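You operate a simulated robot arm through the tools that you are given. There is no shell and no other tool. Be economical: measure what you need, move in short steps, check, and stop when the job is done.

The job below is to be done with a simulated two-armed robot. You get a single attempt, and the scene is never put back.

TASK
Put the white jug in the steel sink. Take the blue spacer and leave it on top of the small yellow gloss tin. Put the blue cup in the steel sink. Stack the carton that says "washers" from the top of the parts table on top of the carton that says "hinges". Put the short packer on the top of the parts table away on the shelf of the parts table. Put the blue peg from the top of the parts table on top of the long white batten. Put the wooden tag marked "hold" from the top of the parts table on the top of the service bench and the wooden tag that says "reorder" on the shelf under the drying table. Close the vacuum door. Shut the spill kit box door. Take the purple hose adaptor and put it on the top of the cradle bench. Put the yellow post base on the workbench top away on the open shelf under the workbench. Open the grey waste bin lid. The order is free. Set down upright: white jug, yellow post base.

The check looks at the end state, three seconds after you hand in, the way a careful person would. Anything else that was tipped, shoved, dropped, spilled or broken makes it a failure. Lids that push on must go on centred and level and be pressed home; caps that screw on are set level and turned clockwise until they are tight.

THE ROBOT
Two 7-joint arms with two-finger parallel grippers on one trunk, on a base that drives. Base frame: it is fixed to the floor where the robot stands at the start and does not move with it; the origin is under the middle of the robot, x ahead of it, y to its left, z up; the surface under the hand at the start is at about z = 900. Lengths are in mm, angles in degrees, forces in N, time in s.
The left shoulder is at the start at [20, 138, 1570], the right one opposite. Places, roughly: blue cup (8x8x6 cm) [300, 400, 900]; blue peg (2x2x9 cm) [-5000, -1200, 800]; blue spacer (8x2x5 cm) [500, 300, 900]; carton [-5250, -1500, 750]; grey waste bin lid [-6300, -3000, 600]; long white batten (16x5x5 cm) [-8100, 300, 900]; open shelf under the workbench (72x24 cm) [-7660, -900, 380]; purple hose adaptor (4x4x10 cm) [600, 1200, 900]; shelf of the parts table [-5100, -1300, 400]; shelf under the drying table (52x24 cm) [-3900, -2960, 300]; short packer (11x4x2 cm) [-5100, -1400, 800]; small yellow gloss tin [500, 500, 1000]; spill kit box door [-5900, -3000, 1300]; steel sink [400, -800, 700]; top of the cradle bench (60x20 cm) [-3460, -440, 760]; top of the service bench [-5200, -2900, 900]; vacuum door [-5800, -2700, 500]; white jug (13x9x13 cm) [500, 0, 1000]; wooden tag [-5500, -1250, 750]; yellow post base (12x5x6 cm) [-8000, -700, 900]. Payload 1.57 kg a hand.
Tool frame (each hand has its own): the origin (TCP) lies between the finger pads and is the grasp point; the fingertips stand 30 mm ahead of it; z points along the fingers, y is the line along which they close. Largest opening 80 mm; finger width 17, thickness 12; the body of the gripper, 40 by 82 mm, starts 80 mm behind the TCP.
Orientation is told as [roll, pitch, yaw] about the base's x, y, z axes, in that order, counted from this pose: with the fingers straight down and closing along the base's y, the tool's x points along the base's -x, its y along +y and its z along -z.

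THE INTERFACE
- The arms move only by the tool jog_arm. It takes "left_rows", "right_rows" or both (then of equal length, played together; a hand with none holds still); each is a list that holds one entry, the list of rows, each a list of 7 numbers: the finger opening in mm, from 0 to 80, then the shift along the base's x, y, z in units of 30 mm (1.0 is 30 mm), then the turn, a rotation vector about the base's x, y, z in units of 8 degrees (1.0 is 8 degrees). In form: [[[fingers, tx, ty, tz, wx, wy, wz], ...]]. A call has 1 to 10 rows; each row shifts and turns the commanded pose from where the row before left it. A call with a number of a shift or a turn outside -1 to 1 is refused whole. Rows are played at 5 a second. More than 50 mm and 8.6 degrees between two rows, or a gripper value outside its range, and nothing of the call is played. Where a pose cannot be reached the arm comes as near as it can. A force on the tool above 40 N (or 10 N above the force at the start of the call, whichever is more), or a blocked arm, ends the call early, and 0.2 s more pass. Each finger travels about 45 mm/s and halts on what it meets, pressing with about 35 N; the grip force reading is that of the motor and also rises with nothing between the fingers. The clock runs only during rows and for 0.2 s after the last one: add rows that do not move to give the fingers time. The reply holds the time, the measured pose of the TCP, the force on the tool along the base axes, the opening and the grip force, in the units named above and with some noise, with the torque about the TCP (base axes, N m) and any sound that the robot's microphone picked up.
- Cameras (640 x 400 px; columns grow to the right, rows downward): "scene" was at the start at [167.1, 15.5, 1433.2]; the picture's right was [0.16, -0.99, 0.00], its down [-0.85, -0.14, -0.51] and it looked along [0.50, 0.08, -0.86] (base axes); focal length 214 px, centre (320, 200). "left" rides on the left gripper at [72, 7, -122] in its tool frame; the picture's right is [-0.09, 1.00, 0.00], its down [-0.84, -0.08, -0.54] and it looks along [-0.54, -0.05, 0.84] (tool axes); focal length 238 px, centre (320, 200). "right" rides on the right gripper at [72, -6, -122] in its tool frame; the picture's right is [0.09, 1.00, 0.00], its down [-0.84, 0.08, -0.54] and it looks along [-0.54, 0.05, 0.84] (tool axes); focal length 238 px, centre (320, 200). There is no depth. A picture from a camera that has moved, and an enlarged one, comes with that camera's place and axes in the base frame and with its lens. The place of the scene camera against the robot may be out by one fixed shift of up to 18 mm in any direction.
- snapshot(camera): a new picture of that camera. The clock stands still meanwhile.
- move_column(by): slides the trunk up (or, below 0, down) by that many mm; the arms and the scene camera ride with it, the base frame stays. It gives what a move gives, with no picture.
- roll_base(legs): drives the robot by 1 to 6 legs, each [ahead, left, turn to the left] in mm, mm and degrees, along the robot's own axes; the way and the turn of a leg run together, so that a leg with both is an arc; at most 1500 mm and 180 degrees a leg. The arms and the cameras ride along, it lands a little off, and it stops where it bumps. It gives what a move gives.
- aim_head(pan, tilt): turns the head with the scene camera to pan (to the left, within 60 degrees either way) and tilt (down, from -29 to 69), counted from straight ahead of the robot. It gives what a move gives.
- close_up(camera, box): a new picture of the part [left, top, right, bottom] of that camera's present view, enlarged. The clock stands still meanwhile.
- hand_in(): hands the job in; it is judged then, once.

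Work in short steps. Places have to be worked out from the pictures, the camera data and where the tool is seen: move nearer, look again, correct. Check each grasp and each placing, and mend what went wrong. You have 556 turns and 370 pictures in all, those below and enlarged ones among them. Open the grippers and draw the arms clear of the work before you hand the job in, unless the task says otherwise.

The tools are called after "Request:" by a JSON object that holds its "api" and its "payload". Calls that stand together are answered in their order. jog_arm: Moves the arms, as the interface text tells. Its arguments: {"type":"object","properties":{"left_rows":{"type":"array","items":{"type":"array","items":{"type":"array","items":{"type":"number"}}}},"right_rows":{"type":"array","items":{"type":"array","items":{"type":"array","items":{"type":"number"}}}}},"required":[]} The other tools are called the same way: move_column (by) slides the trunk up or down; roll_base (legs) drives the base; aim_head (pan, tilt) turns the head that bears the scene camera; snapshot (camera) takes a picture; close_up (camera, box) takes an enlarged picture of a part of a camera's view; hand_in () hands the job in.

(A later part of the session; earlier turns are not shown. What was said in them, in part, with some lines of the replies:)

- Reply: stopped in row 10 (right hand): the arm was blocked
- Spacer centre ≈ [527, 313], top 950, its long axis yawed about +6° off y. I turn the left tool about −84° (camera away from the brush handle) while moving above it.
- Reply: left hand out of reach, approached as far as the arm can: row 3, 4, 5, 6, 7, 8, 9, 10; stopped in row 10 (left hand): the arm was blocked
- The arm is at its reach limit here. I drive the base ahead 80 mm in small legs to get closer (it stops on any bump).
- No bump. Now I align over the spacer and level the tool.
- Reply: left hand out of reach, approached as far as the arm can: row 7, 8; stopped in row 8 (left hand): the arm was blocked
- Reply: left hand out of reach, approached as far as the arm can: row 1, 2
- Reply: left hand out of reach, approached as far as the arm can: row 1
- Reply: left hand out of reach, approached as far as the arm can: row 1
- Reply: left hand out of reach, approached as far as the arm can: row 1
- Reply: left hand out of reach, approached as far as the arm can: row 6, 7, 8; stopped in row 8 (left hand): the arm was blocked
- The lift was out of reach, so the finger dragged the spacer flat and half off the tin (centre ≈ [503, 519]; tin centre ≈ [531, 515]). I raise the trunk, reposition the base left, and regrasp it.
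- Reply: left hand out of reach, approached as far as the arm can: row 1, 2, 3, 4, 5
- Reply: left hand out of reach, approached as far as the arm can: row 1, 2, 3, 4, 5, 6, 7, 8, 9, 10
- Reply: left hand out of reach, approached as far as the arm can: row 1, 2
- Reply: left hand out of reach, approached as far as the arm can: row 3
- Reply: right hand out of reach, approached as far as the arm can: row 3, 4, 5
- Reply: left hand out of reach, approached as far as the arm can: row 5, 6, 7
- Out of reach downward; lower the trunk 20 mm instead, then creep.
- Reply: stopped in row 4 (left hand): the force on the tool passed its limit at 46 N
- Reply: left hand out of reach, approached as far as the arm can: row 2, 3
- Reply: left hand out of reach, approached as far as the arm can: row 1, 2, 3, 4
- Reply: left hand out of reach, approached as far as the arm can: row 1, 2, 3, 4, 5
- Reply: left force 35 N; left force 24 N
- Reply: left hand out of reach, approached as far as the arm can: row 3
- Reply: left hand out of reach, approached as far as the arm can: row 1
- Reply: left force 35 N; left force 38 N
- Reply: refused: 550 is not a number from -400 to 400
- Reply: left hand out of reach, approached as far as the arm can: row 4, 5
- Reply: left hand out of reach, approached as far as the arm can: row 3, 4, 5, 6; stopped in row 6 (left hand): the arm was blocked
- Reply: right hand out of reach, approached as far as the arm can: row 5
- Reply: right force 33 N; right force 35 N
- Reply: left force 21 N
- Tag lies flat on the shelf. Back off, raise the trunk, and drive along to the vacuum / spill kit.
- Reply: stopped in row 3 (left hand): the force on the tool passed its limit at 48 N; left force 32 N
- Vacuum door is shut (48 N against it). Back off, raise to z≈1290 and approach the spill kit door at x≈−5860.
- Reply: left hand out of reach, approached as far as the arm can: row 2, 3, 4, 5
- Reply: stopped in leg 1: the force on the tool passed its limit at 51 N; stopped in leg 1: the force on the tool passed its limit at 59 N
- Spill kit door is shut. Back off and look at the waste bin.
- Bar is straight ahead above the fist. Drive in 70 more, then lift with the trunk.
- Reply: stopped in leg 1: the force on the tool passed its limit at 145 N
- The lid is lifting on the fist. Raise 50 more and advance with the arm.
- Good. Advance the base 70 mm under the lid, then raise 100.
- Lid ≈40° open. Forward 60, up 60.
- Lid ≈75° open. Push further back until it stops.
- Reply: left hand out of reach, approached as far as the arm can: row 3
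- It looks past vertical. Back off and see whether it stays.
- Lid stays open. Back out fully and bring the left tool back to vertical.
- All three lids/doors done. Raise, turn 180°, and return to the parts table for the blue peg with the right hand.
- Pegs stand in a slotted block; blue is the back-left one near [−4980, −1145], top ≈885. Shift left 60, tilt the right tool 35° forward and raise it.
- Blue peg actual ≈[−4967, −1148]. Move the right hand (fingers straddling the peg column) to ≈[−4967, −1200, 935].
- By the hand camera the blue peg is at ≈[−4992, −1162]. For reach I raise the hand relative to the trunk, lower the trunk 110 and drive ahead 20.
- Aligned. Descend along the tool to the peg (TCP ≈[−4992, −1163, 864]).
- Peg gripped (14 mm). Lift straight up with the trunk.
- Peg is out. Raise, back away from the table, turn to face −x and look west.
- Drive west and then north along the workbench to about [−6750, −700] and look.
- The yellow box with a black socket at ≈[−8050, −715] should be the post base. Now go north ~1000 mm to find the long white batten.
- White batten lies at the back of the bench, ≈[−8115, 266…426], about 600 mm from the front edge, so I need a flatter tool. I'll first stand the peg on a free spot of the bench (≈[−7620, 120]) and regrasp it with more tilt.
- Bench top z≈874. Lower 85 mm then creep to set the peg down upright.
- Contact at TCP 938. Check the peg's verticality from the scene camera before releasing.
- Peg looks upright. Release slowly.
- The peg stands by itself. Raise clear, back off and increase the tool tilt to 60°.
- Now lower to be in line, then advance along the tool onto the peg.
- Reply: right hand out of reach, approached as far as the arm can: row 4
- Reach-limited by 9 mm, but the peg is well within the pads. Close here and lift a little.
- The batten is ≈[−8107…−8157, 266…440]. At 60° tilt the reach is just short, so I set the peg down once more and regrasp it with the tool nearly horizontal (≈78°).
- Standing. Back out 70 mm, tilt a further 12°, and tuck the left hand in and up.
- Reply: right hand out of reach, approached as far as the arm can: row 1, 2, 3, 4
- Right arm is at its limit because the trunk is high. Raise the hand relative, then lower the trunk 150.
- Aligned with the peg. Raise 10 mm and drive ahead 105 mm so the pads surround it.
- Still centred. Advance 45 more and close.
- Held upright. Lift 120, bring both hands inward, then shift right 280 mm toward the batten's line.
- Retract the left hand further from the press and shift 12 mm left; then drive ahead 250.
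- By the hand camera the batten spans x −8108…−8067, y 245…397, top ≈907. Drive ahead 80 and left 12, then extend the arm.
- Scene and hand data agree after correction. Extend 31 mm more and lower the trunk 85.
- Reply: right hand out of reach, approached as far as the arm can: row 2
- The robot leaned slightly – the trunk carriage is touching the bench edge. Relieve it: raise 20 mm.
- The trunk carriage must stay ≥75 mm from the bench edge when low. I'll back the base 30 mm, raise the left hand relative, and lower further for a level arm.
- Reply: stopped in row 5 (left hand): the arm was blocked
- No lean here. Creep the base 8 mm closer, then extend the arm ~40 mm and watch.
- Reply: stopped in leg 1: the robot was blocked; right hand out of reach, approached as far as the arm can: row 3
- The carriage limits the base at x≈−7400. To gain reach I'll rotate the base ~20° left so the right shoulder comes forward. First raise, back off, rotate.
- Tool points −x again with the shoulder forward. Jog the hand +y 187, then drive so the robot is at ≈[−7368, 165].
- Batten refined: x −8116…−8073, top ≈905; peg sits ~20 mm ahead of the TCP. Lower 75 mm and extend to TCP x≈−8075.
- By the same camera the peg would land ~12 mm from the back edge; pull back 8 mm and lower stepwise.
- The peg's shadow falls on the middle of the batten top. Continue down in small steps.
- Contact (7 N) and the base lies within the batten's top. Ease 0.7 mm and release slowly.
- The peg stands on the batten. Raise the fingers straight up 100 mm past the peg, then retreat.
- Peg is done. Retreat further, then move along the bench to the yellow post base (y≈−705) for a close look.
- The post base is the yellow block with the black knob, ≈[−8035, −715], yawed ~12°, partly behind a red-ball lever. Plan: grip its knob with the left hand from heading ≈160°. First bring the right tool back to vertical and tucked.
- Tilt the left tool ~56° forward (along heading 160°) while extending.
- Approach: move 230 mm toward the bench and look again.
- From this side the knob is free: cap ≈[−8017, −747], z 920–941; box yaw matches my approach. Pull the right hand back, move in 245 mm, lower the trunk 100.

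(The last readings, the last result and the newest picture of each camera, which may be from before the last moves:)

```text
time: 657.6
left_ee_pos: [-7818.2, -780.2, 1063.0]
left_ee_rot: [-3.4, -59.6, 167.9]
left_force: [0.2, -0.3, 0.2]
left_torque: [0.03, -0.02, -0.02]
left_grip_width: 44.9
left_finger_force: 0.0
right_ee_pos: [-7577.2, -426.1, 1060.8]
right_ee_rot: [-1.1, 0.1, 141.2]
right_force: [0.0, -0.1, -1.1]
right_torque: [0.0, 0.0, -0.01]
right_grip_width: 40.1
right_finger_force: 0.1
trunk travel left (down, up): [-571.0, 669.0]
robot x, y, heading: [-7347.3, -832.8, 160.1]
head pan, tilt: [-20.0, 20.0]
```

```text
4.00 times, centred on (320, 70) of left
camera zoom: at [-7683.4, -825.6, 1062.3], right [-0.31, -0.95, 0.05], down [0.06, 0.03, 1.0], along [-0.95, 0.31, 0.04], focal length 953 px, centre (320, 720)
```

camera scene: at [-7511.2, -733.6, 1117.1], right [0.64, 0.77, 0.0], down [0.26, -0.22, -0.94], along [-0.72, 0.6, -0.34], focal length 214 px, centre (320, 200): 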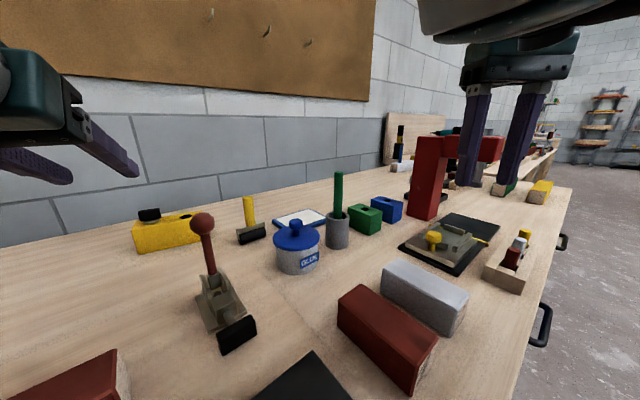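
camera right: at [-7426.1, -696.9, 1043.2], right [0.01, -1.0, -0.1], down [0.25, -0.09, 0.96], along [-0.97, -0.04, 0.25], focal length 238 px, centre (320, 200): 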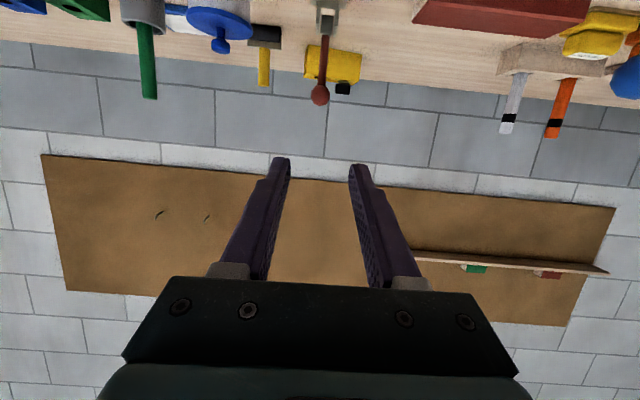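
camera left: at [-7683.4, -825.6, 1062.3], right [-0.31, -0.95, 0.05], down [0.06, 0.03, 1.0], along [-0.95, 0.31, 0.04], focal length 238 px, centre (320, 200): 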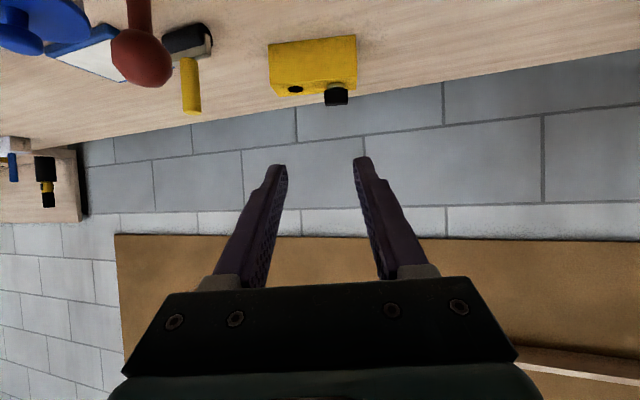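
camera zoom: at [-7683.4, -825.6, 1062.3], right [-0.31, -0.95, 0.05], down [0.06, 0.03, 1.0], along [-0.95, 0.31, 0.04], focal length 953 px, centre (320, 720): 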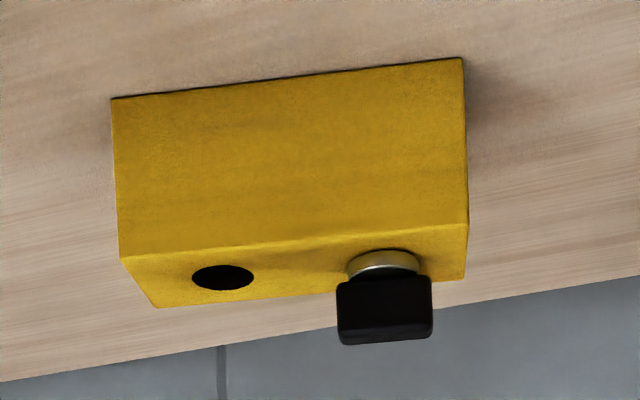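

Cap centre ≈[−8022, −747, 932], box top ≈913. Lower the trunk 50 more, open to 56 and move to a pre-grasp in line with the tool.

Request:
{"api": "move_column", "payload": {"by": -50}}

Request:
{"api": "jog_arm", "payload": {"left_rows": [[[56, -0.8, 0.06, -0.2, 0, 0, 0], [56, -0.8, 0.06, -0.2, 0, 0, 0], [56, -0.8, 0.06, -0.2, 0, 0, 0], [56, -0.8, 0.06, -0.2, 0, 0, 0], [56, -0.8, 0.06, -0.2, 0, 0, 0], [56, 0, 0, 0, 0, 0, 0]]]}}

Request:
{"api": "snapshot", "payload": {"camera": "left"}}

Request:
{"api": "close_up", "payload": {"camera": "left", "box": [230, 60, 430, 200]}}

```text
time: 658.5
left_ee_pos: [-7819.5, -781.0, 1012.0]
left_ee_rot: [-3.4, -59.7, 167.9]
left_force: [-0.5, 0.9, 0.1]
left_torque: [0.0, 0.04, -0.01]
left_grip_width: 44.9
left_finger_force: 0.0
right_ee_pos: [-7576.7, -427.2, 1010.4]
right_ee_rot: [-1.2, 0.1, 141.3]
right_force: [-0.3, 1.1, -0.7]
right_torque: [-0.01, 0.0, -0.01]
right_grip_width: 40.0
right_finger_force: 0.0
trunk travel left (down, up): [-521.0, 719.0]
robot x, y, heading: [-7346.1, -828.1, 160.1]
head pan, tilt: [-20.0, 20.0]
```

```text
time: 659.9
left_ee_pos: [-7940.1, -772.0, 982.8]
left_ee_rot: [-3.4, -59.6, 167.8]
left_force: [0.0, -0.5, 0.3]
left_torque: [0.01, -0.03, 0.01]
left_grip_width: 56.1
left_finger_force: 0.2
right_ee_pos: [-7578.4, -427.9, 1010.4]
right_ee_rot: [-0.9, 0.1, 141.2]
right_force: [-0.3, -0.6, -0.3]
right_torque: [0.0, -0.04, 0.03]
right_grip_width: 40.0
right_finger_force: 0.0
trunk travel left (down, up): [-521.0, 719.0]
robot x, y, heading: [-7347.1, -836.2, 160.1]
head pan, tilt: [-20.0, 20.0]
```

```text
100 pictures are left
camera left: at [-7803.8, -817.6, 982.6], right [-0.31, -0.95, 0.05], down [0.06, 0.03, 1.0], along [-0.95, 0.31, 0.04], focal length 238 px, centre (320, 200)
```

left: 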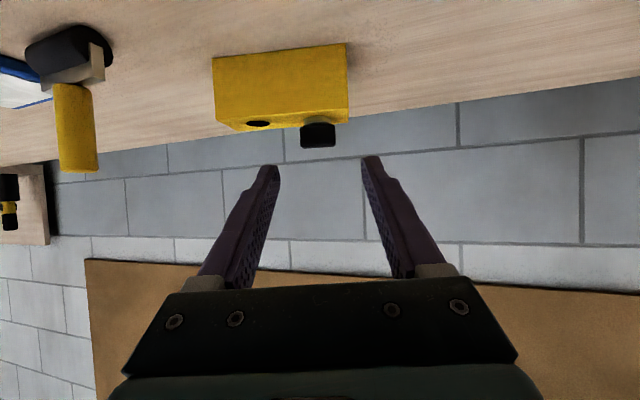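

```text
2.86 times, centred on (330, 130) of left
camera zoom: at [-7803.8, -817.6, 982.6], right [-0.31, -0.95, 0.05], down [0.06, 0.03, 1.0], along [-0.95, 0.31, 0.04], focal length 681 px, centre (291, 400)
```

zoom: 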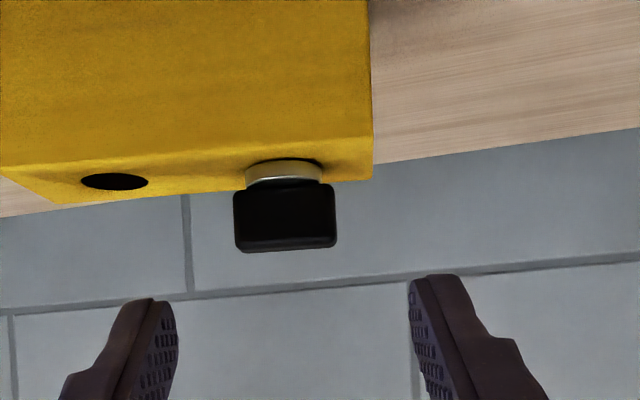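

Cap is centred between the fingers. Advance along the tool axis 88 mm.

Request:
{"api": "jog_arm", "payload": {"left_rows": [[[56, -0.6, 0.19, -0.35, 0, 0, 0], [56, -0.6, 0.19, -0.35, 0, 0, 0], [56, -0.6, 0.19, -0.35, 0, 0, 0], [56, -0.6, 0.19, -0.35, 0, 0, 0], [56, 0, 0, 0, 0, 0, 0]]]}}

Request:
{"api": "snapshot", "payload": {"camera": "left"}}

```text
time: 661.1
left_ee_pos: [-8006.3, -752.2, 941.3]
left_ee_rot: [-3.4, -59.8, 167.9]
left_force: [0.7, -0.9, 0.6]
left_torque: [0.0, -0.01, 0.02]
left_grip_width: 55.7
left_finger_force: 0.1
left hand out of reach, approached as far as the arm can: row 4
right_ee_pos: [-7576.0, -426.6, 1009.1]
right_ee_rot: [-1.1, 0.1, 141.1]
right_force: [-0.1, 1.0, -0.7]
right_torque: [0.01, -0.01, 0.01]
right_grip_width: 40.1
right_finger_force: 0.0
trunk travel left (down, up): [-521.0, 719.0]
robot x, y, heading: [-7345.0, -831.3, 159.9]
head pan, tilt: [-20.0, 20.0]
```

```text
98 pictures are left
camera left: at [-7871.0, -797.0, 940.8], right [-0.31, -0.95, 0.05], down [0.06, 0.03, 1.0], along [-0.95, 0.31, 0.04], focal length 238 px, centre (320, 200)
```

left: 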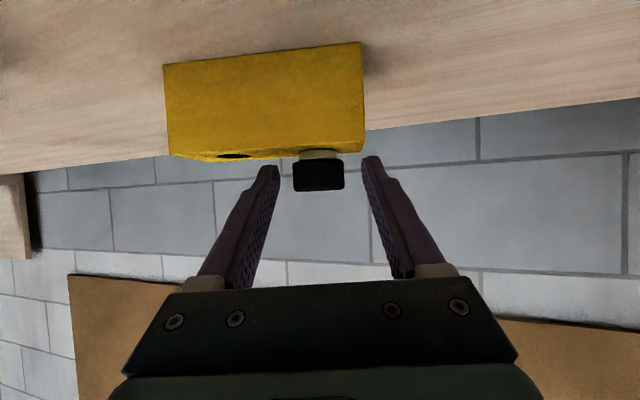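

Drive 10 mm closer for a fuller grip, then close.

Request:
{"api": "roll_base", "payload": {"legs": [[11, 1, 0]]}}

Request:
{"api": "jog_arm", "payload": {"left_rows": [[[40, 0, 0, 0, 0, 0, 0], [30, 0, 0, 0, 0, 0, 0], [20, 0, 0, 0, 0, 0, 0], [20, 0, 0, 0, 0, 0, 0], [20, 0, 0, 0, 0, 0, 0], [20, 0, 0, 0, 0, 0, 0]]]}}

Request:
{"api": "snapshot", "payload": {"camera": "left"}}

```text
time: 661.8
left_ee_pos: [-8017.6, -749.0, 941.0]
left_ee_rot: [-3.4, -59.6, 167.8]
left_force: [-1.4, -1.3, -0.7]
left_torque: [0.05, 0.0, -0.03]
left_grip_width: 55.7
left_finger_force: 0.0
right_ee_pos: [-7587.0, -423.6, 1010.5]
right_ee_rot: [-1.1, 0.2, 141.1]
right_force: [-0.7, 0.0, 0.0]
right_torque: [0.0, -0.04, 0.03]
right_grip_width: 40.1
right_finger_force: 0.1
trunk travel left (down, up): [-521.0, 719.0]
robot x, y, heading: [-7356.8, -831.7, 159.6]
head pan, tilt: [-20.0, 20.0]
```

```text
time: 663.2
left_ee_pos: [-8016.6, -750.8, 942.0]
left_ee_rot: [-3.4, -59.6, 167.8]
left_force: [0.5, -0.3, 2.7]
left_torque: [-0.18, 0.07, 0.01]
left_grip_width: 33.3
left_finger_force: 35.5
right_ee_pos: [-7588.4, -423.5, 1010.0]
right_ee_rot: [-1.1, 0.1, 141.1]
right_force: [-0.5, -0.8, -0.8]
right_torque: [0.0, 0.04, 0.0]
right_grip_width: 40.2
right_finger_force: 0.1
trunk travel left (down, up): [-521.0, 719.0]
robot x, y, heading: [-7360.1, -827.8, 160.0]
head pan, tilt: [-20.0, 20.0]
```

```text
97 pictures are left
camera left: at [-7881.8, -794.6, 940.7], right [-0.31, -0.95, 0.05], down [0.06, 0.03, 1.0], along [-0.95, 0.31, 0.04], focal length 238 px, centre (320, 200)
```

left: 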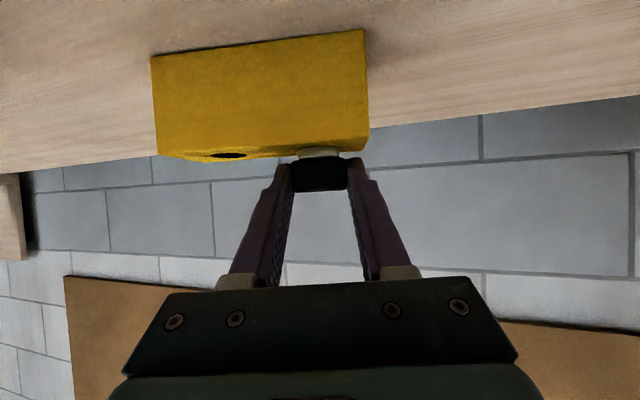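

Cap gripped (33 mm). Lift 30 mm with the trunk and check.

Request:
{"api": "move_column", "payload": {"by": 30}}

Request:
{"api": "snapshot", "payload": {"camera": "left"}}

Request:
{"api": "aim_head", "payload": {"pan": 10, "tilt": 20}}

Request:
{"api": "snapshot", "payload": {"camera": "scene"}}

```text
time: 664.0
left_ee_pos: [-8015.6, -750.3, 970.7]
left_ee_rot: [-3.4, -59.6, 167.8]
left_force: [-1.1, 0.2, -1.5]
left_torque: [-0.07, -0.01, -0.03]
left_grip_width: 33.5
left_finger_force: 34.7
right_ee_pos: [-7587.4, -424.9, 1039.4]
right_ee_rot: [-1.1, 0.0, 141.2]
right_force: [0.2, -0.5, 0.7]
right_torque: [0.0, 0.0, -0.05]
right_grip_width: 39.9
right_finger_force: 0.1
trunk travel left (down, up): [-551.0, 689.0]
robot x, y, heading: [-7357.1, -831.9, 159.7]
head pan, tilt: [-20.0, 20.0]
```

```text
96 pictures are left
camera left: at [-7881.1, -794.6, 970.1], right [-0.31, -0.95, 0.05], down [0.05, 0.03, 1.0], along [-0.95, 0.31, 0.04], focal length 238 px, centre (320, 200)
```

left: 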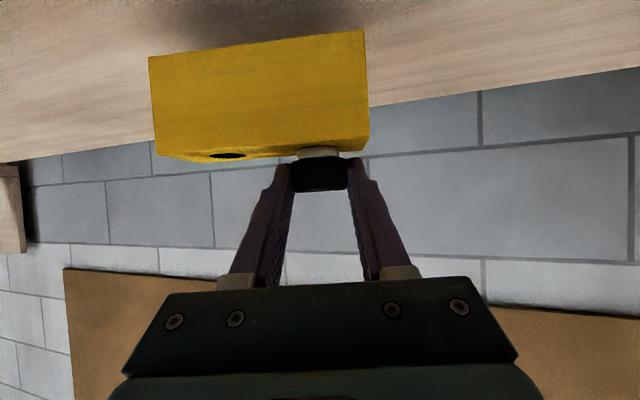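

```text
time: 664.9
left_ee_pos: [-8017.1, -749.4, 969.9]
left_ee_rot: [-3.4, -59.6, 167.7]
left_force: [-0.4, -0.2, -1.8]
left_torque: [-0.08, 0.01, 0.02]
left_grip_width: 33.3
left_finger_force: 35.0
right_ee_pos: [-7587.9, -424.3, 1039.7]
right_ee_rot: [-1.0, 0.1, 141.3]
right_force: [0.0, 0.2, 0.2]
right_torque: [0.0, 0.02, -0.01]
right_grip_width: 40.1
right_finger_force: 0.1
trunk travel left (down, up): [-551.0, 689.0]
robot x, y, heading: [-7356.6, -831.4, 160.0]
head pan, tilt: [10.0, 20.0]
```

```text
95 pictures are left
camera scene: at [-7541.9, -774.5, 1097.1], right [0.17, 0.98, 0.0], down [0.34, -0.06, -0.94], along [-0.93, 0.16, -0.34], focal length 214 px, centre (320, 200)
```

scene: 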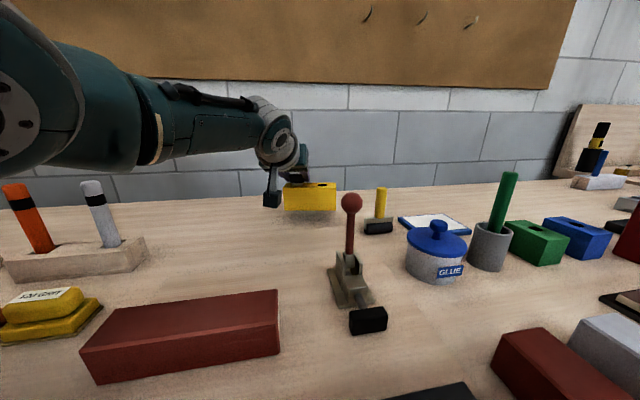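

Light and level. Raise 110 to clear the lever, then retreat 550 mm from the bench.

Request:
{"api": "move_column", "payload": {"by": 110}}

Request:
{"api": "roll_base", "payload": {"legs": [[-235, -86, 0], [-282, -103, 0]]}}

Request:
{"api": "roll_base", "payload": {"legs": [[0, 0, 11.5]]}}

Request:
{"api": "snapshot", "payload": {"camera": "left"}}

Request:
{"api": "aim_head", "payload": {"pan": 0, "tilt": 40}}

Request:
{"api": "snapshot", "payload": {"camera": "scene"}}

```text
time: 666.4
left_ee_pos: [-8016.8, -749.9, 1080.0]
left_ee_rot: [-3.4, -59.7, 167.9]
left_force: [0.2, 0.3, -2.1]
left_torque: [-0.03, -0.01, -0.02]
left_grip_width: 33.4
left_finger_force: 35.0
right_ee_pos: [-7587.5, -425.5, 1150.0]
right_ee_rot: [-1.1, 0.0, 141.2]
right_force: [-0.1, 0.1, -0.4]
right_torque: [0.01, 0.0, -0.02]
right_grip_width: 40.1
right_finger_force: 0.0
trunk travel left (down, up): [-661.0, 579.0]
robot x, y, heading: [-7354.4, -824.4, 160.0]
head pan, tilt: [10.0, 20.0]
```

```text
time: 669.8
left_ee_pos: [-7465.0, -750.6, 1081.0]
left_ee_rot: [-3.3, -59.5, 167.7]
left_force: [-0.2, 0.9, -2.3]
left_torque: [0.0, -0.04, 0.0]
left_grip_width: 33.3
left_finger_force: 35.4
right_ee_pos: [-7033.8, -427.3, 1150.8]
right_ee_rot: [-1.1, 0.1, 141.1]
right_force: [1.3, 0.1, -0.3]
right_torque: [0.0, 0.02, 0.02]
right_grip_width: 40.0
right_finger_force: 0.1
trunk travel left (down, up): [-661.0, 579.0]
robot x, y, heading: [-6806.3, -828.7, 159.8]
head pan, tilt: [10.0, 20.0]
```

```text
time: 671.0
left_ee_pos: [-7468.3, -884.9, 1080.6]
left_ee_rot: [-3.4, -59.6, 179.2]
left_force: [1.0, 0.6, -1.3]
left_torque: [-0.01, -0.07, 0.02]
left_grip_width: 33.1
left_finger_force: 35.3
right_ee_pos: [-7111.1, -480.9, 1150.0]
right_ee_rot: [-1.1, 0.1, 152.6]
right_force: [-0.2, 0.1, 0.2]
right_torque: [0.0, -0.02, -0.03]
right_grip_width: 39.9
right_finger_force: 0.1
trunk travel left (down, up): [-661.0, 579.0]
robot x, y, heading: [-6805.3, -834.5, 171.2]
head pan, tilt: [10.0, 20.0]
```

```text
94 pictures are left
camera left: at [-7326.2, -901.9, 1080.4], right [-0.11, -0.99, 0.05], down [0.05, 0.04, 1.0], along [-0.99, 0.11, 0.04], focal length 238 px, centre (320, 200)
```

left: 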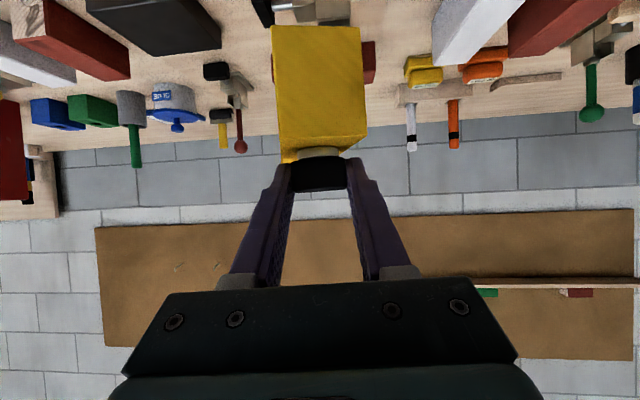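

```text
time: 671.8
left_ee_pos: [-7467.4, -884.4, 1080.7]
left_ee_rot: [-3.5, -59.6, 179.3]
left_force: [-0.1, 0.0, -2.4]
left_torque: [0.0, -0.07, -0.02]
left_grip_width: 33.2
left_finger_force: 35.0
right_ee_pos: [-7110.5, -482.1, 1150.5]
right_ee_rot: [-1.1, 0.1, 152.5]
right_force: [-0.9, -0.4, -0.3]
right_torque: [-0.01, 0.02, -0.03]
right_grip_width: 39.6
right_finger_force: 0.1
trunk travel left (down, up): [-661.0, 579.0]
robot x, y, heading: [-6807.0, -834.7, 171.5]
head pan, tilt: [0.0, 40.0]
```

```text
93 pictures are left
camera scene: at [-6987.3, -800.2, 1175.7], right [0.15, 0.99, 0.0], down [0.64, -0.1, -0.77], along [-0.76, 0.11, -0.64], focal length 214 px, centre (320, 200)
```

scene: 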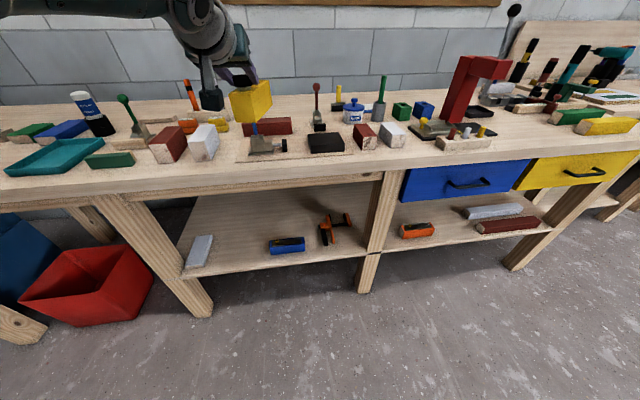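

The box has swung about its knob so its long axis now points away (still level). Retreat 200, shift toward y≈−1050, and lower the trunk for the shelf.

Request:
{"api": "roll_base", "payload": {"legs": [[-222, 134, 0]]}}

Request:
{"api": "move_column", "payload": {"by": -400}}

Request:
{"api": "move_column", "payload": {"by": -180}}

Request:
{"api": "snapshot", "payload": {"camera": "left"}}

Request:
{"api": "snapshot", "payload": {"camera": "scene"}}

```text
time: 673.7
left_ee_pos: [-7267.5, -1051.2, 1080.0]
left_ee_rot: [-3.5, -59.5, 179.3]
left_force: [1.0, 0.2, -1.7]
left_torque: [-0.01, -0.07, 0.02]
left_grip_width: 33.3
left_finger_force: 34.7
right_ee_pos: [-6912.4, -646.9, 1150.4]
right_ee_rot: [-1.2, 0.0, 152.7]
right_force: [0.1, 0.1, 0.2]
right_torque: [-0.03, 0.01, -0.01]
right_grip_width: 39.9
right_finger_force: 0.0
trunk travel left (down, up): [-661.0, 579.0]
robot x, y, heading: [-6607.1, -995.7, 171.6]
head pan, tilt: [0.0, 40.0]
```

```text
time: 677.5
left_ee_pos: [-7268.0, -1050.7, 681.4]
left_ee_rot: [-3.4, -59.6, 179.3]
left_force: [-0.2, -0.1, -1.8]
left_torque: [-0.03, -0.04, 0.01]
left_grip_width: 33.1
left_finger_force: 34.3
right_ee_pos: [-6912.3, -646.0, 750.9]
right_ee_rot: [-1.0, 0.1, 152.7]
right_force: [0.3, -0.6, -0.9]
right_torque: [-0.02, -0.02, -0.01]
right_grip_width: 39.8
right_finger_force: 0.0
trunk travel left (down, up): [-261.0, 979.0]
robot x, y, heading: [-6606.2, -994.0, 171.3]
head pan, tilt: [0.0, 40.0]
```

```text
time: 679.5
left_ee_pos: [-7268.4, -1050.1, 500.7]
left_ee_rot: [-3.5, -59.7, 179.2]
left_force: [0.5, -0.7, -1.3]
left_torque: [-0.04, -0.06, 0.02]
left_grip_width: 33.2
left_finger_force: 35.5
right_ee_pos: [-6912.0, -645.8, 570.7]
right_ee_rot: [-1.1, 0.2, 152.7]
right_force: [0.0, 0.3, -0.6]
right_torque: [0.01, 0.0, 0.0]
right_grip_width: 40.1
right_finger_force: 0.1
trunk travel left (down, up): [-81.0, 1159.0]
robot x, y, heading: [-6604.4, -994.5, 171.4]
head pan, tilt: [0.0, 40.0]
```

```text
92 pictures are left
camera left: at [-7126.4, -1067.9, 500.5], right [-0.11, -0.99, 0.05], down [0.05, 0.04, 1.0], along [-0.99, 0.11, 0.04], focal length 238 px, centre (320, 200)
```

left: 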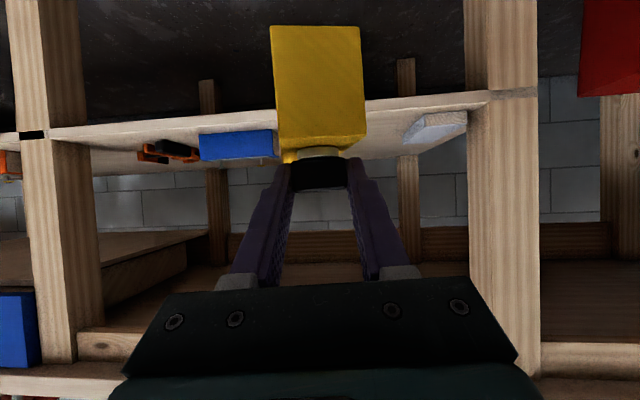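

```text
91 pictures are left
camera scene: at [-6787.5, -965.7, 595.7], right [0.15, 0.99, 0.0], down [0.64, -0.1, -0.77], along [-0.76, 0.11, -0.64], focal length 214 px, centre (320, 200)
```

scene: 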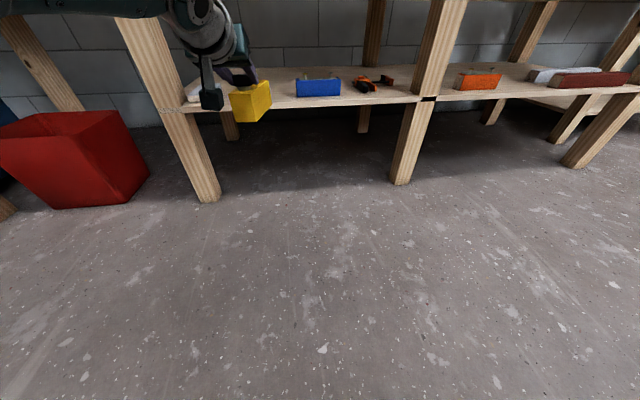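

Shelf top ≈360; free gap between the blue box (y −927) and the white batten (y −1180) is right ahead. Drive in 344 mm in two steps.

Request:
{"api": "roll_base", "payload": {"legs": [[200, 30, 0]]}}

Request:
{"api": "snapshot", "payload": {"camera": "left"}}

Request:
{"api": "aim_head", "payload": {"pan": 15, "tilt": 25}}

Request:
{"api": "snapshot", "payload": {"camera": "scene"}}

```text
time: 681.1
left_ee_pos: [-7468.5, -1049.0, 499.9]
left_ee_rot: [-3.4, -59.4, 179.1]
left_force: [0.7, -0.8, -2.3]
left_torque: [-0.03, -0.07, 0.01]
left_grip_width: 33.0
left_finger_force: 34.8
right_ee_pos: [-7111.5, -646.3, 571.0]
right_ee_rot: [-1.1, 0.2, 152.5]
right_force: [-0.3, 0.2, -1.0]
right_torque: [-0.01, 0.02, -0.04]
right_grip_width: 40.2
right_finger_force: 0.0
trunk travel left (down, up): [-81.0, 1159.0]
robot x, y, heading: [-6809.0, -998.6, 171.3]
head pan, tilt: [0.0, 40.0]
```

```text
90 pictures are left
camera left: at [-7327.1, -1066.7, 499.6], right [-0.11, -0.99, 0.05], down [0.05, 0.04, 1.0], along [-0.99, 0.12, 0.04], focal length 238 px, centre (320, 200)
```

left: 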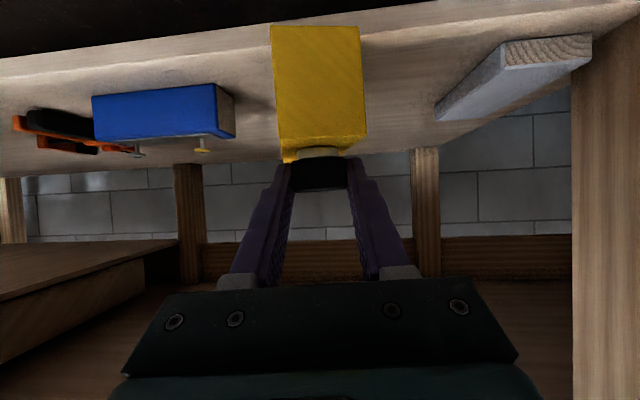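

```text
time: 681.9
left_ee_pos: [-7470.9, -1049.0, 500.3]
left_ee_rot: [-3.4, -59.6, 179.0]
left_force: [0.0, -0.2, -1.3]
left_torque: [-0.06, -0.04, -0.04]
left_grip_width: 33.3
left_finger_force: 34.8
right_ee_pos: [-7112.6, -645.6, 570.1]
right_ee_rot: [-1.1, 0.1, 152.5]
right_force: [0.4, 0.4, -0.2]
right_torque: [0.0, -0.03, 0.0]
right_grip_width: 39.9
right_finger_force: 0.1
trunk travel left (down, up): [-81.0, 1159.0]
robot x, y, heading: [-6807.8, -995.1, 171.4]
head pan, tilt: [15.0, 25.0]
```

```text
89 pictures are left
camera scene: at [-6997.5, -988.3, 619.0], right [-0.11, 0.99, 0.0], down [0.42, 0.05, -0.91], along [-0.9, -0.1, -0.42], focal length 214 px, centre (320, 200)
```

scene: 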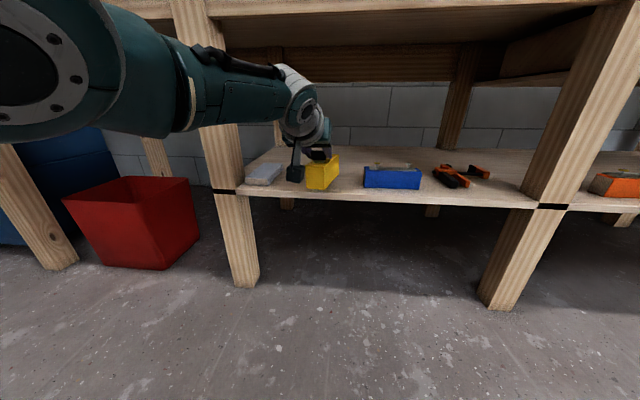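

Request:
{"api": "roll_base", "payload": {"legs": [[142, 21, 0]]}}

Request:
{"api": "snapshot", "payload": {"camera": "left"}}

Request:
{"api": "snapshot", "payload": {"camera": "scene"}}

```text
time: 683.2
left_ee_pos: [-7608.9, -1048.8, 499.3]
left_ee_rot: [-3.4, -59.3, 179.1]
left_force: [-0.9, -0.4, -1.8]
left_torque: [-0.01, -0.04, 0.0]
left_grip_width: 33.4
left_finger_force: 35.0
right_ee_pos: [-7252.1, -645.0, 569.8]
right_ee_rot: [-1.1, 0.1, 152.5]
right_force: [0.2, 0.4, 0.7]
right_torque: [-0.03, 0.0, -0.02]
right_grip_width: 40.1
right_finger_force: 0.0
trunk travel left (down, up): [-81.0, 1159.0]
robot x, y, heading: [-6953.2, -996.2, 171.1]
head pan, tilt: [15.0, 25.0]
```

```text
88 pictures are left
camera left: at [-7467.4, -1066.2, 499.1], right [-0.11, -0.99, 0.05], down [0.04, 0.04, 1.0], along [-0.99, 0.11, 0.04], focal length 238 px, centre (320, 200)
```

left: 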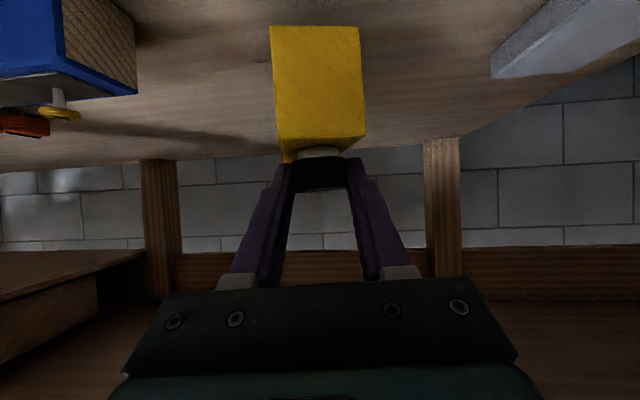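

```text
87 pictures are left
camera scene: at [-7136.2, -987.9, 618.7], right [-0.11, 0.99, 0.0], down [0.42, 0.05, -0.91], along [-0.9, -0.1, -0.42], focal length 214 px, centre (320, 200)
```

scene: 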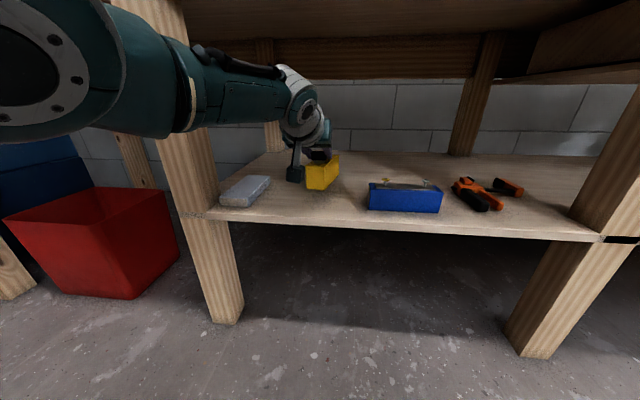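

Over the shelf. Lower 48, then creep.

Request:
{"api": "move_column", "payload": {"by": -45}}

Request:
{"api": "move_column", "payload": {"by": -5}}

Request:
{"api": "snapshot", "payload": {"camera": "left"}}

Request:
{"api": "close_up", "payload": {"camera": "scene", "box": [220, 120, 420, 240]}}

```text
time: 684.1
left_ee_pos: [-7613.8, -1047.3, 461.0]
left_ee_rot: [-3.6, -60.2, 179.0]
left_force: [7.8, -0.5, 21.1]
left_torque: [-0.22, 0.79, 0.17]
left_grip_width: 33.3
left_finger_force: 34.8
right_ee_pos: [-7255.9, -645.9, 524.5]
right_ee_rot: [-1.1, 0.1, 152.6]
right_force: [0.7, 0.9, 0.2]
right_torque: [0.0, -0.03, -0.06]
right_grip_width: 39.9
right_finger_force: 0.1
trunk travel left (down, up): [-36.0, 1204.0]
robot x, y, heading: [-6950.3, -997.0, 171.4]
head pan, tilt: [15.0, 25.0]
```

```text
time: 684.6
left_ee_pos: [-7615.5, -1048.6, 457.5]
left_ee_rot: [-3.7, -60.2, 179.0]
left_force: [9.8, 0.3, 32.5]
left_torque: [-0.51, 0.4, 0.15]
left_grip_width: 33.5
left_finger_force: 34.9
right_ee_pos: [-7257.0, -645.8, 522.5]
right_ee_rot: [-1.0, 0.1, 152.5]
right_force: [-0.2, 0.5, 0.2]
right_torque: [0.02, 0.02, -0.02]
right_grip_width: 40.1
right_finger_force: 0.1
trunk travel left (down, up): [-31.0, 1209.0]
robot x, y, heading: [-6953.2, -998.1, 171.2]
head pan, tilt: [15.0, 25.0]
```

```text
86 pictures are left
camera left: at [-7473.9, -1066.0, 455.2], right [-0.12, -0.99, 0.05], down [0.06, 0.04, 1.0], along [-0.99, 0.12, 0.06], focal length 238 px, centre (320, 200)
```

left: 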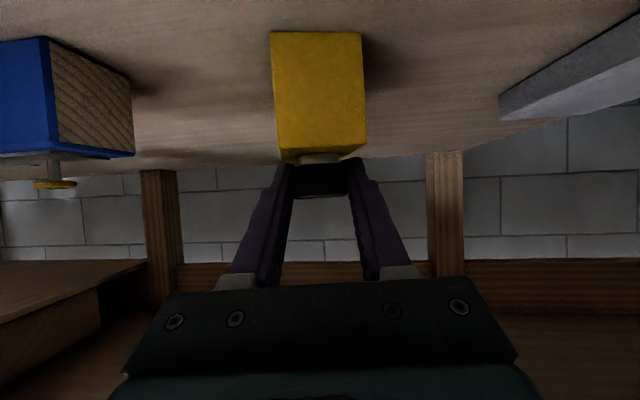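

```text
3.20 times, centred on (320, 180) of scene
camera zoom: at [-7140.5, -988.6, 569.5], right [-0.11, 0.99, 0.0], down [0.42, 0.05, -0.91], along [-0.9, -0.1, -0.42], focal length 686 px, centre (320, 264)
```

zoom: 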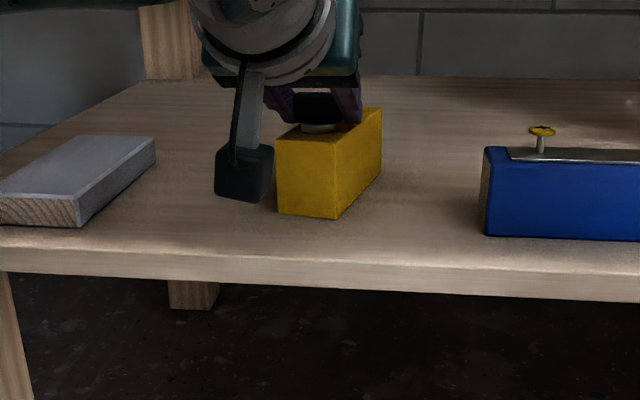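

Contact (shelf ≈379). Ease up 5 mm and release.

Request:
{"api": "move_column", "payload": {"by": 5}}

Request:
{"api": "move_column", "payload": {"by": 2}}

Request:
{"api": "close_up", "payload": {"camera": "scene", "box": [260, 130, 360, 200]}}

```text
time: 685.2
left_ee_pos: [-7615.8, -1049.5, 457.7]
left_ee_rot: [-3.6, -59.8, 179.3]
left_force: [-2.5, 1.3, 14.8]
left_torque: [0.04, 0.96, 0.05]
left_grip_width: 33.3
left_finger_force: 35.4
right_ee_pos: [-7258.4, -644.9, 525.7]
right_ee_rot: [-1.0, -0.1, 152.5]
right_force: [0.5, 0.1, -0.3]
right_torque: [0.02, -0.03, -0.04]
right_grip_width: 40.1
right_finger_force: 0.1
trunk travel left (down, up): [-36.0, 1204.0]
robot x, y, heading: [-6949.0, -999.5, 171.3]
head pan, tilt: [15.0, 25.0]
```

```text
time: 685.7
left_ee_pos: [-7614.4, -1048.3, 457.2]
left_ee_rot: [-3.4, -59.6, 179.2]
left_force: [-3.5, 1.2, 6.6]
left_torque: [0.11, 1.09, -0.12]
left_grip_width: 33.4
left_finger_force: 35.0
right_ee_pos: [-7257.0, -645.3, 527.8]
right_ee_rot: [-1.1, 0.0, 152.5]
right_force: [0.1, 0.1, -1.0]
right_torque: [0.04, -0.02, 0.02]
right_grip_width: 40.0
right_finger_force: 0.1
trunk travel left (down, up): [-38.0, 1202.0]
robot x, y, heading: [-6953.4, -999.7, 171.4]
head pan, tilt: [15.0, 25.0]
```

```text
5.71 times, centred on (310, 165) of scene
camera zoom: at [-7141.4, -987.5, 576.4], right [-0.11, 0.99, 0.0], down [0.42, 0.05, -0.91], along [-0.9, -0.1, -0.42], focal length 1226 px, centre (377, 400)
```

zoom: 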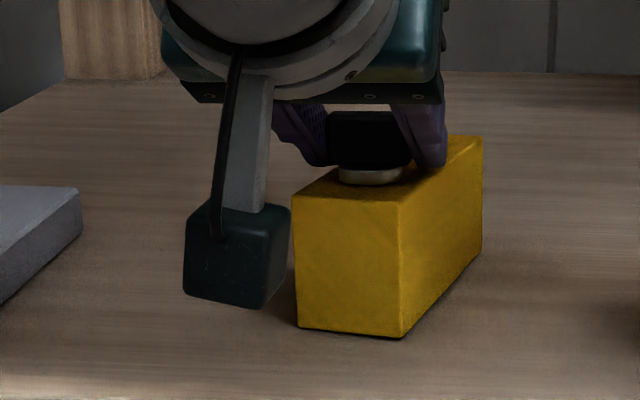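

Box is flat and upright. Open and back out along the tool axis.

Request:
{"api": "jog_arm", "payload": {"left_rows": [[[36, 0, 0, 0, 0, 0, 0], [42, 0, 0, 0, 0, 0, 0], [50, 0, 0, 0, 0, 0, 0], [60, 0, 0, 0, 0, 0, 0], [60, 0, 0, 0, 0, 0, 0]]]}}

Request:
{"api": "close_up", "payload": {"camera": "left", "box": [220, 20, 420, 220]}}

Request:
{"api": "jog_arm", "payload": {"left_rows": [[[60, 0.4, -0.03, 0.25, 0, 0, 0], [60, 0.6, -0.04, 0.35, 0, 0, 0], [60, 0.7, -0.05, 0.4, 0, 0, 0], [60, 0.7, -0.05, 0.4, 0, 0, 0], [60, 0.7, -0.05, 0.3, 0, 0, 0]]]}}

Request:
{"api": "snapshot", "payload": {"camera": "left"}}

```text
time: 686.9
left_ee_pos: [-7611.4, -1049.6, 457.0]
left_ee_rot: [-3.4, -59.5, 179.1]
left_force: [-0.7, -0.9, 1.4]
left_torque: [0.0, 0.03, 0.03]
left_grip_width: 59.8
left_finger_force: 0.0
right_ee_pos: [-7255.1, -645.1, 528.2]
right_ee_rot: [-0.9, 0.2, 152.5]
right_force: [0.3, 0.5, 0.0]
right_torque: [0.01, -0.02, 0.02]
right_grip_width: 39.9
right_finger_force: 0.1
trunk travel left (down, up): [-38.0, 1202.0]
robot x, y, heading: [-6948.4, -997.4, 171.4]
head pan, tilt: [15.0, 25.0]
```

```text
2.00 times, centred on (320, 120) of left
camera zoom: at [-7470.0, -1066.6, 456.6], right [-0.11, -0.99, 0.05], down [0.04, 0.05, 1.0], along [-0.99, 0.11, 0.04], focal length 477 px, centre (320, 360)
```

zoom: 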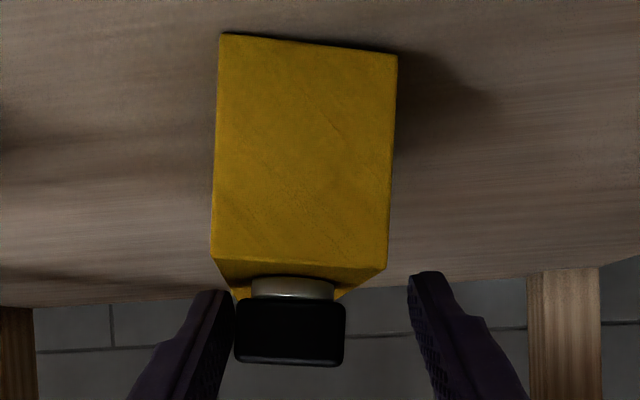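

```text
time: 688.1
left_ee_pos: [-7519.4, -1056.4, 507.8]
left_ee_rot: [-3.3, -59.5, 179.0]
left_force: [0.2, 0.9, -0.8]
left_torque: [0.0, 0.02, -0.02]
left_grip_width: 60.1
left_finger_force: 0.1
right_ee_pos: [-7254.7, -645.0, 528.1]
right_ee_rot: [-1.1, 0.2, 152.5]
right_force: [-0.1, -0.4, 0.8]
right_torque: [0.02, 0.0, 0.02]
right_grip_width: 40.0
right_finger_force: 0.0
trunk travel left (down, up): [-38.0, 1202.0]
robot x, y, heading: [-6950.5, -998.2, 171.4]
head pan, tilt: [15.0, 25.0]
```

```text
82 pictures are left
camera left: at [-7377.6, -1073.3, 507.3], right [-0.11, -0.99, 0.05], down [0.05, 0.05, 1.0], along [-0.99, 0.12, 0.04], focal length 238 px, centre (320, 200)
```

left: 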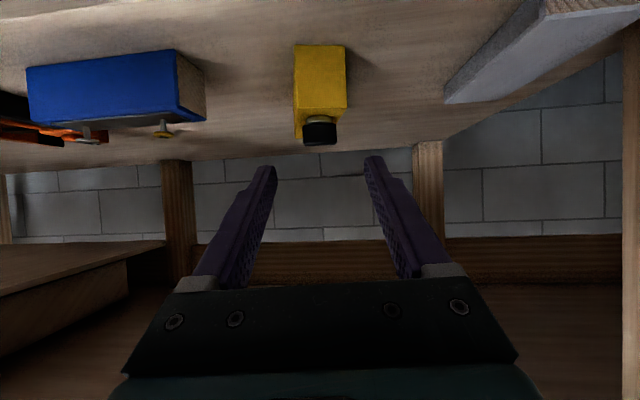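

Post base is set. Back out, raise the trunk and check the workbench and peg from a distance.

Request:
{"api": "roll_base", "payload": {"legs": [[-450, 0, 0]]}}

Request:
{"api": "move_column", "payload": {"by": 400}}

Request:
{"api": "move_column", "payload": {"by": 220}}

Request:
{"api": "aim_head", "payload": {"pan": -25, "tilt": 20}}

Request:
{"api": "snapshot", "payload": {"camera": "scene"}}

Request:
{"api": "aim_head", "payload": {"pan": 10, "tilt": 30}}

Request:
{"api": "snapshot", "payload": {"camera": "scene"}}

```text
time: 690.8
left_ee_pos: [-7077.5, -1123.9, 507.2]
left_ee_rot: [-3.4, -59.7, 179.2]
left_force: [0.1, 0.0, 0.4]
left_torque: [0.03, 0.02, 0.01]
left_grip_width: 59.9
left_finger_force: 0.1
right_ee_pos: [-6813.8, -712.4, 527.2]
right_ee_rot: [-1.0, 0.0, 152.7]
right_force: [0.2, 0.2, 0.3]
right_torque: [-0.03, -0.01, 0.03]
right_grip_width: 40.1
right_finger_force: 0.1
trunk travel left (down, up): [-38.0, 1202.0]
robot x, y, heading: [-6507.4, -1066.1, 171.7]
head pan, tilt: [15.0, 25.0]
```

```text
time: 694.6
left_ee_pos: [-7076.9, -1123.8, 907.7]
left_ee_rot: [-3.4, -59.6, 179.3]
left_force: [0.1, 0.3, -0.3]
left_torque: [0.01, -0.03, 0.0]
left_grip_width: 59.9
left_finger_force: 0.0
right_ee_pos: [-6811.4, -712.5, 926.7]
right_ee_rot: [-1.0, 0.1, 152.7]
right_force: [-0.1, 0.3, -0.5]
right_torque: [0.02, -0.01, -0.01]
right_grip_width: 39.9
right_finger_force: 0.1
trunk travel left (down, up): [-438.0, 802.0]
robot x, y, heading: [-6507.5, -1063.1, 171.3]
head pan, tilt: [15.0, 25.0]
```

```text
time: 697.0
left_ee_pos: [-7076.5, -1122.9, 1127.5]
left_ee_rot: [-3.5, -59.6, 179.2]
left_force: [-0.1, 0.1, -0.4]
left_torque: [0.0, 0.0, -0.01]
left_grip_width: 59.9
left_finger_force: 0.1
right_ee_pos: [-6811.2, -712.6, 1146.6]
right_ee_rot: [-1.0, 0.1, 152.5]
right_force: [0.7, -0.8, -0.2]
right_torque: [-0.02, -0.02, -0.03]
right_grip_width: 40.1
right_finger_force: 0.0
trunk travel left (down, up): [-658.0, 582.0]
robot x, y, heading: [-6504.3, -1065.6, 171.4]
head pan, tilt: [15.0, 25.0]
```

```text
time: 698.0
left_ee_pos: [-7077.0, -1122.8, 1127.6]
left_ee_rot: [-3.5, -59.5, 179.2]
left_force: [-0.3, -0.2, 0.0]
left_torque: [0.0, 0.01, -0.01]
left_grip_width: 60.1
left_finger_force: 0.1
right_ee_pos: [-6812.6, -714.1, 1147.6]
right_ee_rot: [-1.1, 0.1, 152.6]
right_force: [-0.1, -1.1, 0.4]
right_torque: [0.03, 0.01, -0.01]
right_grip_width: 40.1
right_finger_force: 0.1
trunk travel left (down, up): [-658.0, 582.0]
robot x, y, heading: [-6509.3, -1061.6, 171.4]
head pan, tilt: [-25.0, 20.0]
```

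```text
81 pictures are left
camera scene: at [-6681.8, -993.7, 1204.1], right [0.55, 0.83, 0.0], down [0.29, -0.19, -0.94], along [-0.78, 0.52, -0.34], focal length 214 px, centre (320, 200)
```

scene: 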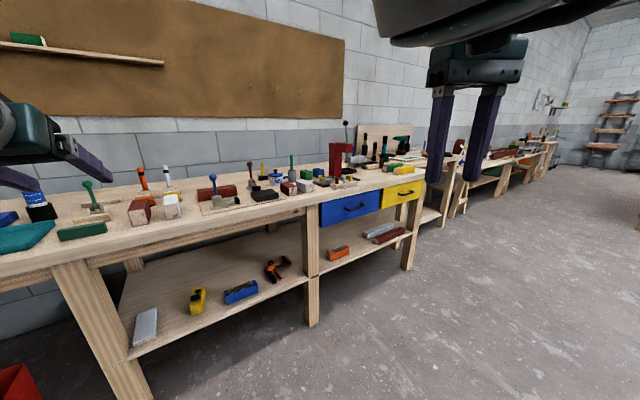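

```text
time: 699.1
left_ee_pos: [-7077.6, -1123.1, 1127.6]
left_ee_rot: [-3.5, -59.5, 179.2]
left_force: [0.2, -0.1, -0.9]
left_torque: [-0.01, 0.0, -0.02]
left_grip_width: 60.0
left_finger_force: 0.1
right_ee_pos: [-6812.0, -713.3, 1147.4]
right_ee_rot: [-1.0, 0.1, 152.6]
right_force: [0.1, -0.9, 0.9]
right_torque: [-0.01, -0.04, 0.0]
right_grip_width: 40.2
right_finger_force: 0.1
trunk travel left (down, up): [-658.0, 582.0]
robot x, y, heading: [-6509.3, -1062.1, 171.3]
head pan, tilt: [10.0, 30.0]
```

```text
80 pictures are left
camera scene: at [-6694.6, -1047.3, 1188.1], right [-0.02, 1.0, 0.0], down [0.5, 0.01, -0.87], along [-0.87, -0.02, -0.5], focal length 214 px, centre (320, 200)
```

scene: 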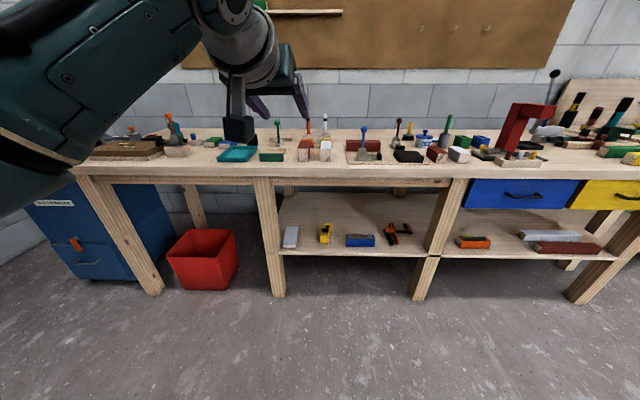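

Request:
{"api": "aim_head", "payload": {"pan": -30, "tilt": 15}}

Request:
{"api": "close_up", "payload": {"camera": "scene", "box": [230, 150, 400, 250]}}

Request:
{"api": "roll_base", "payload": {"legs": [[0, 0, 75]]}}

Request:
{"api": "aim_head", "payload": {"pan": 20, "tilt": 15}}

Request:
{"api": "snapshot", "payload": {"camera": "scene"}}

```text
time: 700.1
left_ee_pos: [-7076.9, -1124.2, 1126.4]
left_ee_rot: [-3.4, -59.5, 179.3]
left_force: [0.2, 0.3, -0.6]
left_torque: [0.01, 0.0, -0.01]
left_grip_width: 60.0
left_finger_force: 0.1
right_ee_pos: [-6812.7, -713.3, 1147.5]
right_ee_rot: [-1.1, 0.1, 152.6]
right_force: [-0.8, 0.2, 0.7]
right_torque: [0.03, 0.01, 0.01]
right_grip_width: 39.8
right_finger_force: 0.0
trunk travel left (down, up): [-658.0, 582.0]
robot x, y, heading: [-6503.8, -1059.9, 171.5]
head pan, tilt: [-30.0, 15.0]
```

```text
3.76 times, centred on (315, 200) of scene
camera zoom: at [-6677.2, -987.0, 1212.2], right [0.62, 0.78, 0.0], down [0.2, -0.16, -0.97], along [-0.76, 0.6, -0.26], focal length 807 px, centre (339, 200)
```

zoom: 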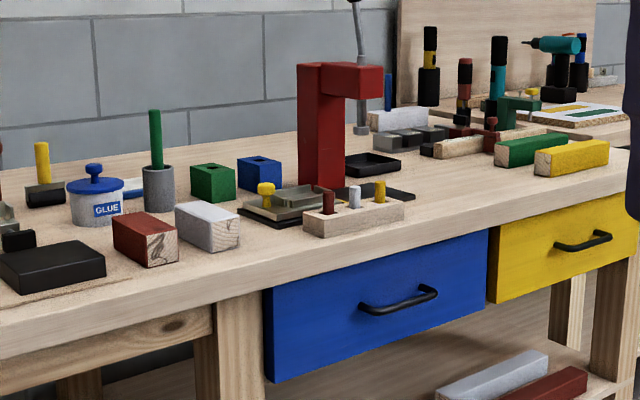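

```text
time: 703.8
left_ee_pos: [-6599.4, -1630.9, 1126.6]
left_ee_rot: [-3.4, -59.6, -106.1]
left_force: [0.1, 0.6, 0.7]
left_torque: [0.02, 0.02, 0.01]
left_grip_width: 59.9
left_finger_force: 0.2
right_ee_pos: [-6926.0, -1267.4, 1146.6]
right_ee_rot: [-1.1, 0.2, -132.6]
right_force: [0.3, 0.2, 0.1]
right_torque: [-0.01, -0.03, 0.01]
right_grip_width: 40.0
right_finger_force: 0.2
trunk travel left (down, up): [-658.0, 582.0]
robot x, y, heading: [-6506.0, -1065.2, -113.8]
head pan, tilt: [-30.0, 15.0]
```

```text
time: 704.9
left_ee_pos: [-6600.2, -1631.1, 1127.5]
left_ee_rot: [-3.3, -59.6, -106.1]
left_force: [-0.4, -0.4, 0.9]
left_torque: [0.01, 0.01, 0.01]
left_grip_width: 60.0
left_finger_force: 0.1
right_ee_pos: [-6926.0, -1266.8, 1148.2]
right_ee_rot: [-1.0, 0.0, -132.6]
right_force: [0.1, 0.1, 0.1]
right_torque: [0.0, -0.02, 0.01]
right_grip_width: 40.1
right_finger_force: 0.1
trunk travel left (down, up): [-658.0, 582.0]
robot x, y, heading: [-6503.9, -1062.7, -113.9]
head pan, tilt: [20.0, 15.0]
```

```text
78 pictures are left
camera scene: at [-6552.2, -1244.7, 1212.3], right [-1.0, 0.07, 0.0], down [0.02, 0.26, -0.97], along [-0.07, -0.96, -0.26], focal length 214 px, centre (320, 200)
```

scene: 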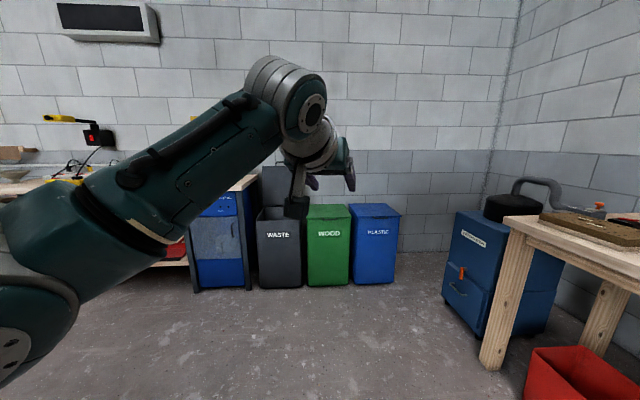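

Peg stands on the batten, the bin lid is open and the doors are shut; both grippers are open and clear. Handing in.

Request:
{"api": "hand_in", "payload": {}}

```text
The job is handed in.
```

I did every step of the job and handed it in, without a result coming back yet.

Four things did not go quite cleanly:

- **Spacer:** it first tipped onto its side and half off the tin, so I pushed it back. It now lies flat on the yellow gloss tin, roughly centred.
- **Waste bin:** while I was lifting the lid, the closed gripper hit the front of the bin with about 145 N for a moment. It may have moved slightly, though it looked in place afterwards and the lid is open.
- **Workbench:** the robot's trunk touched the bench edge once while I was placing the peg. Nothing on the bench looked moved.
- **"Reorder" tag:** it lies flat on the drying table shelf. The job only asked for the jug and the post base to be upright.
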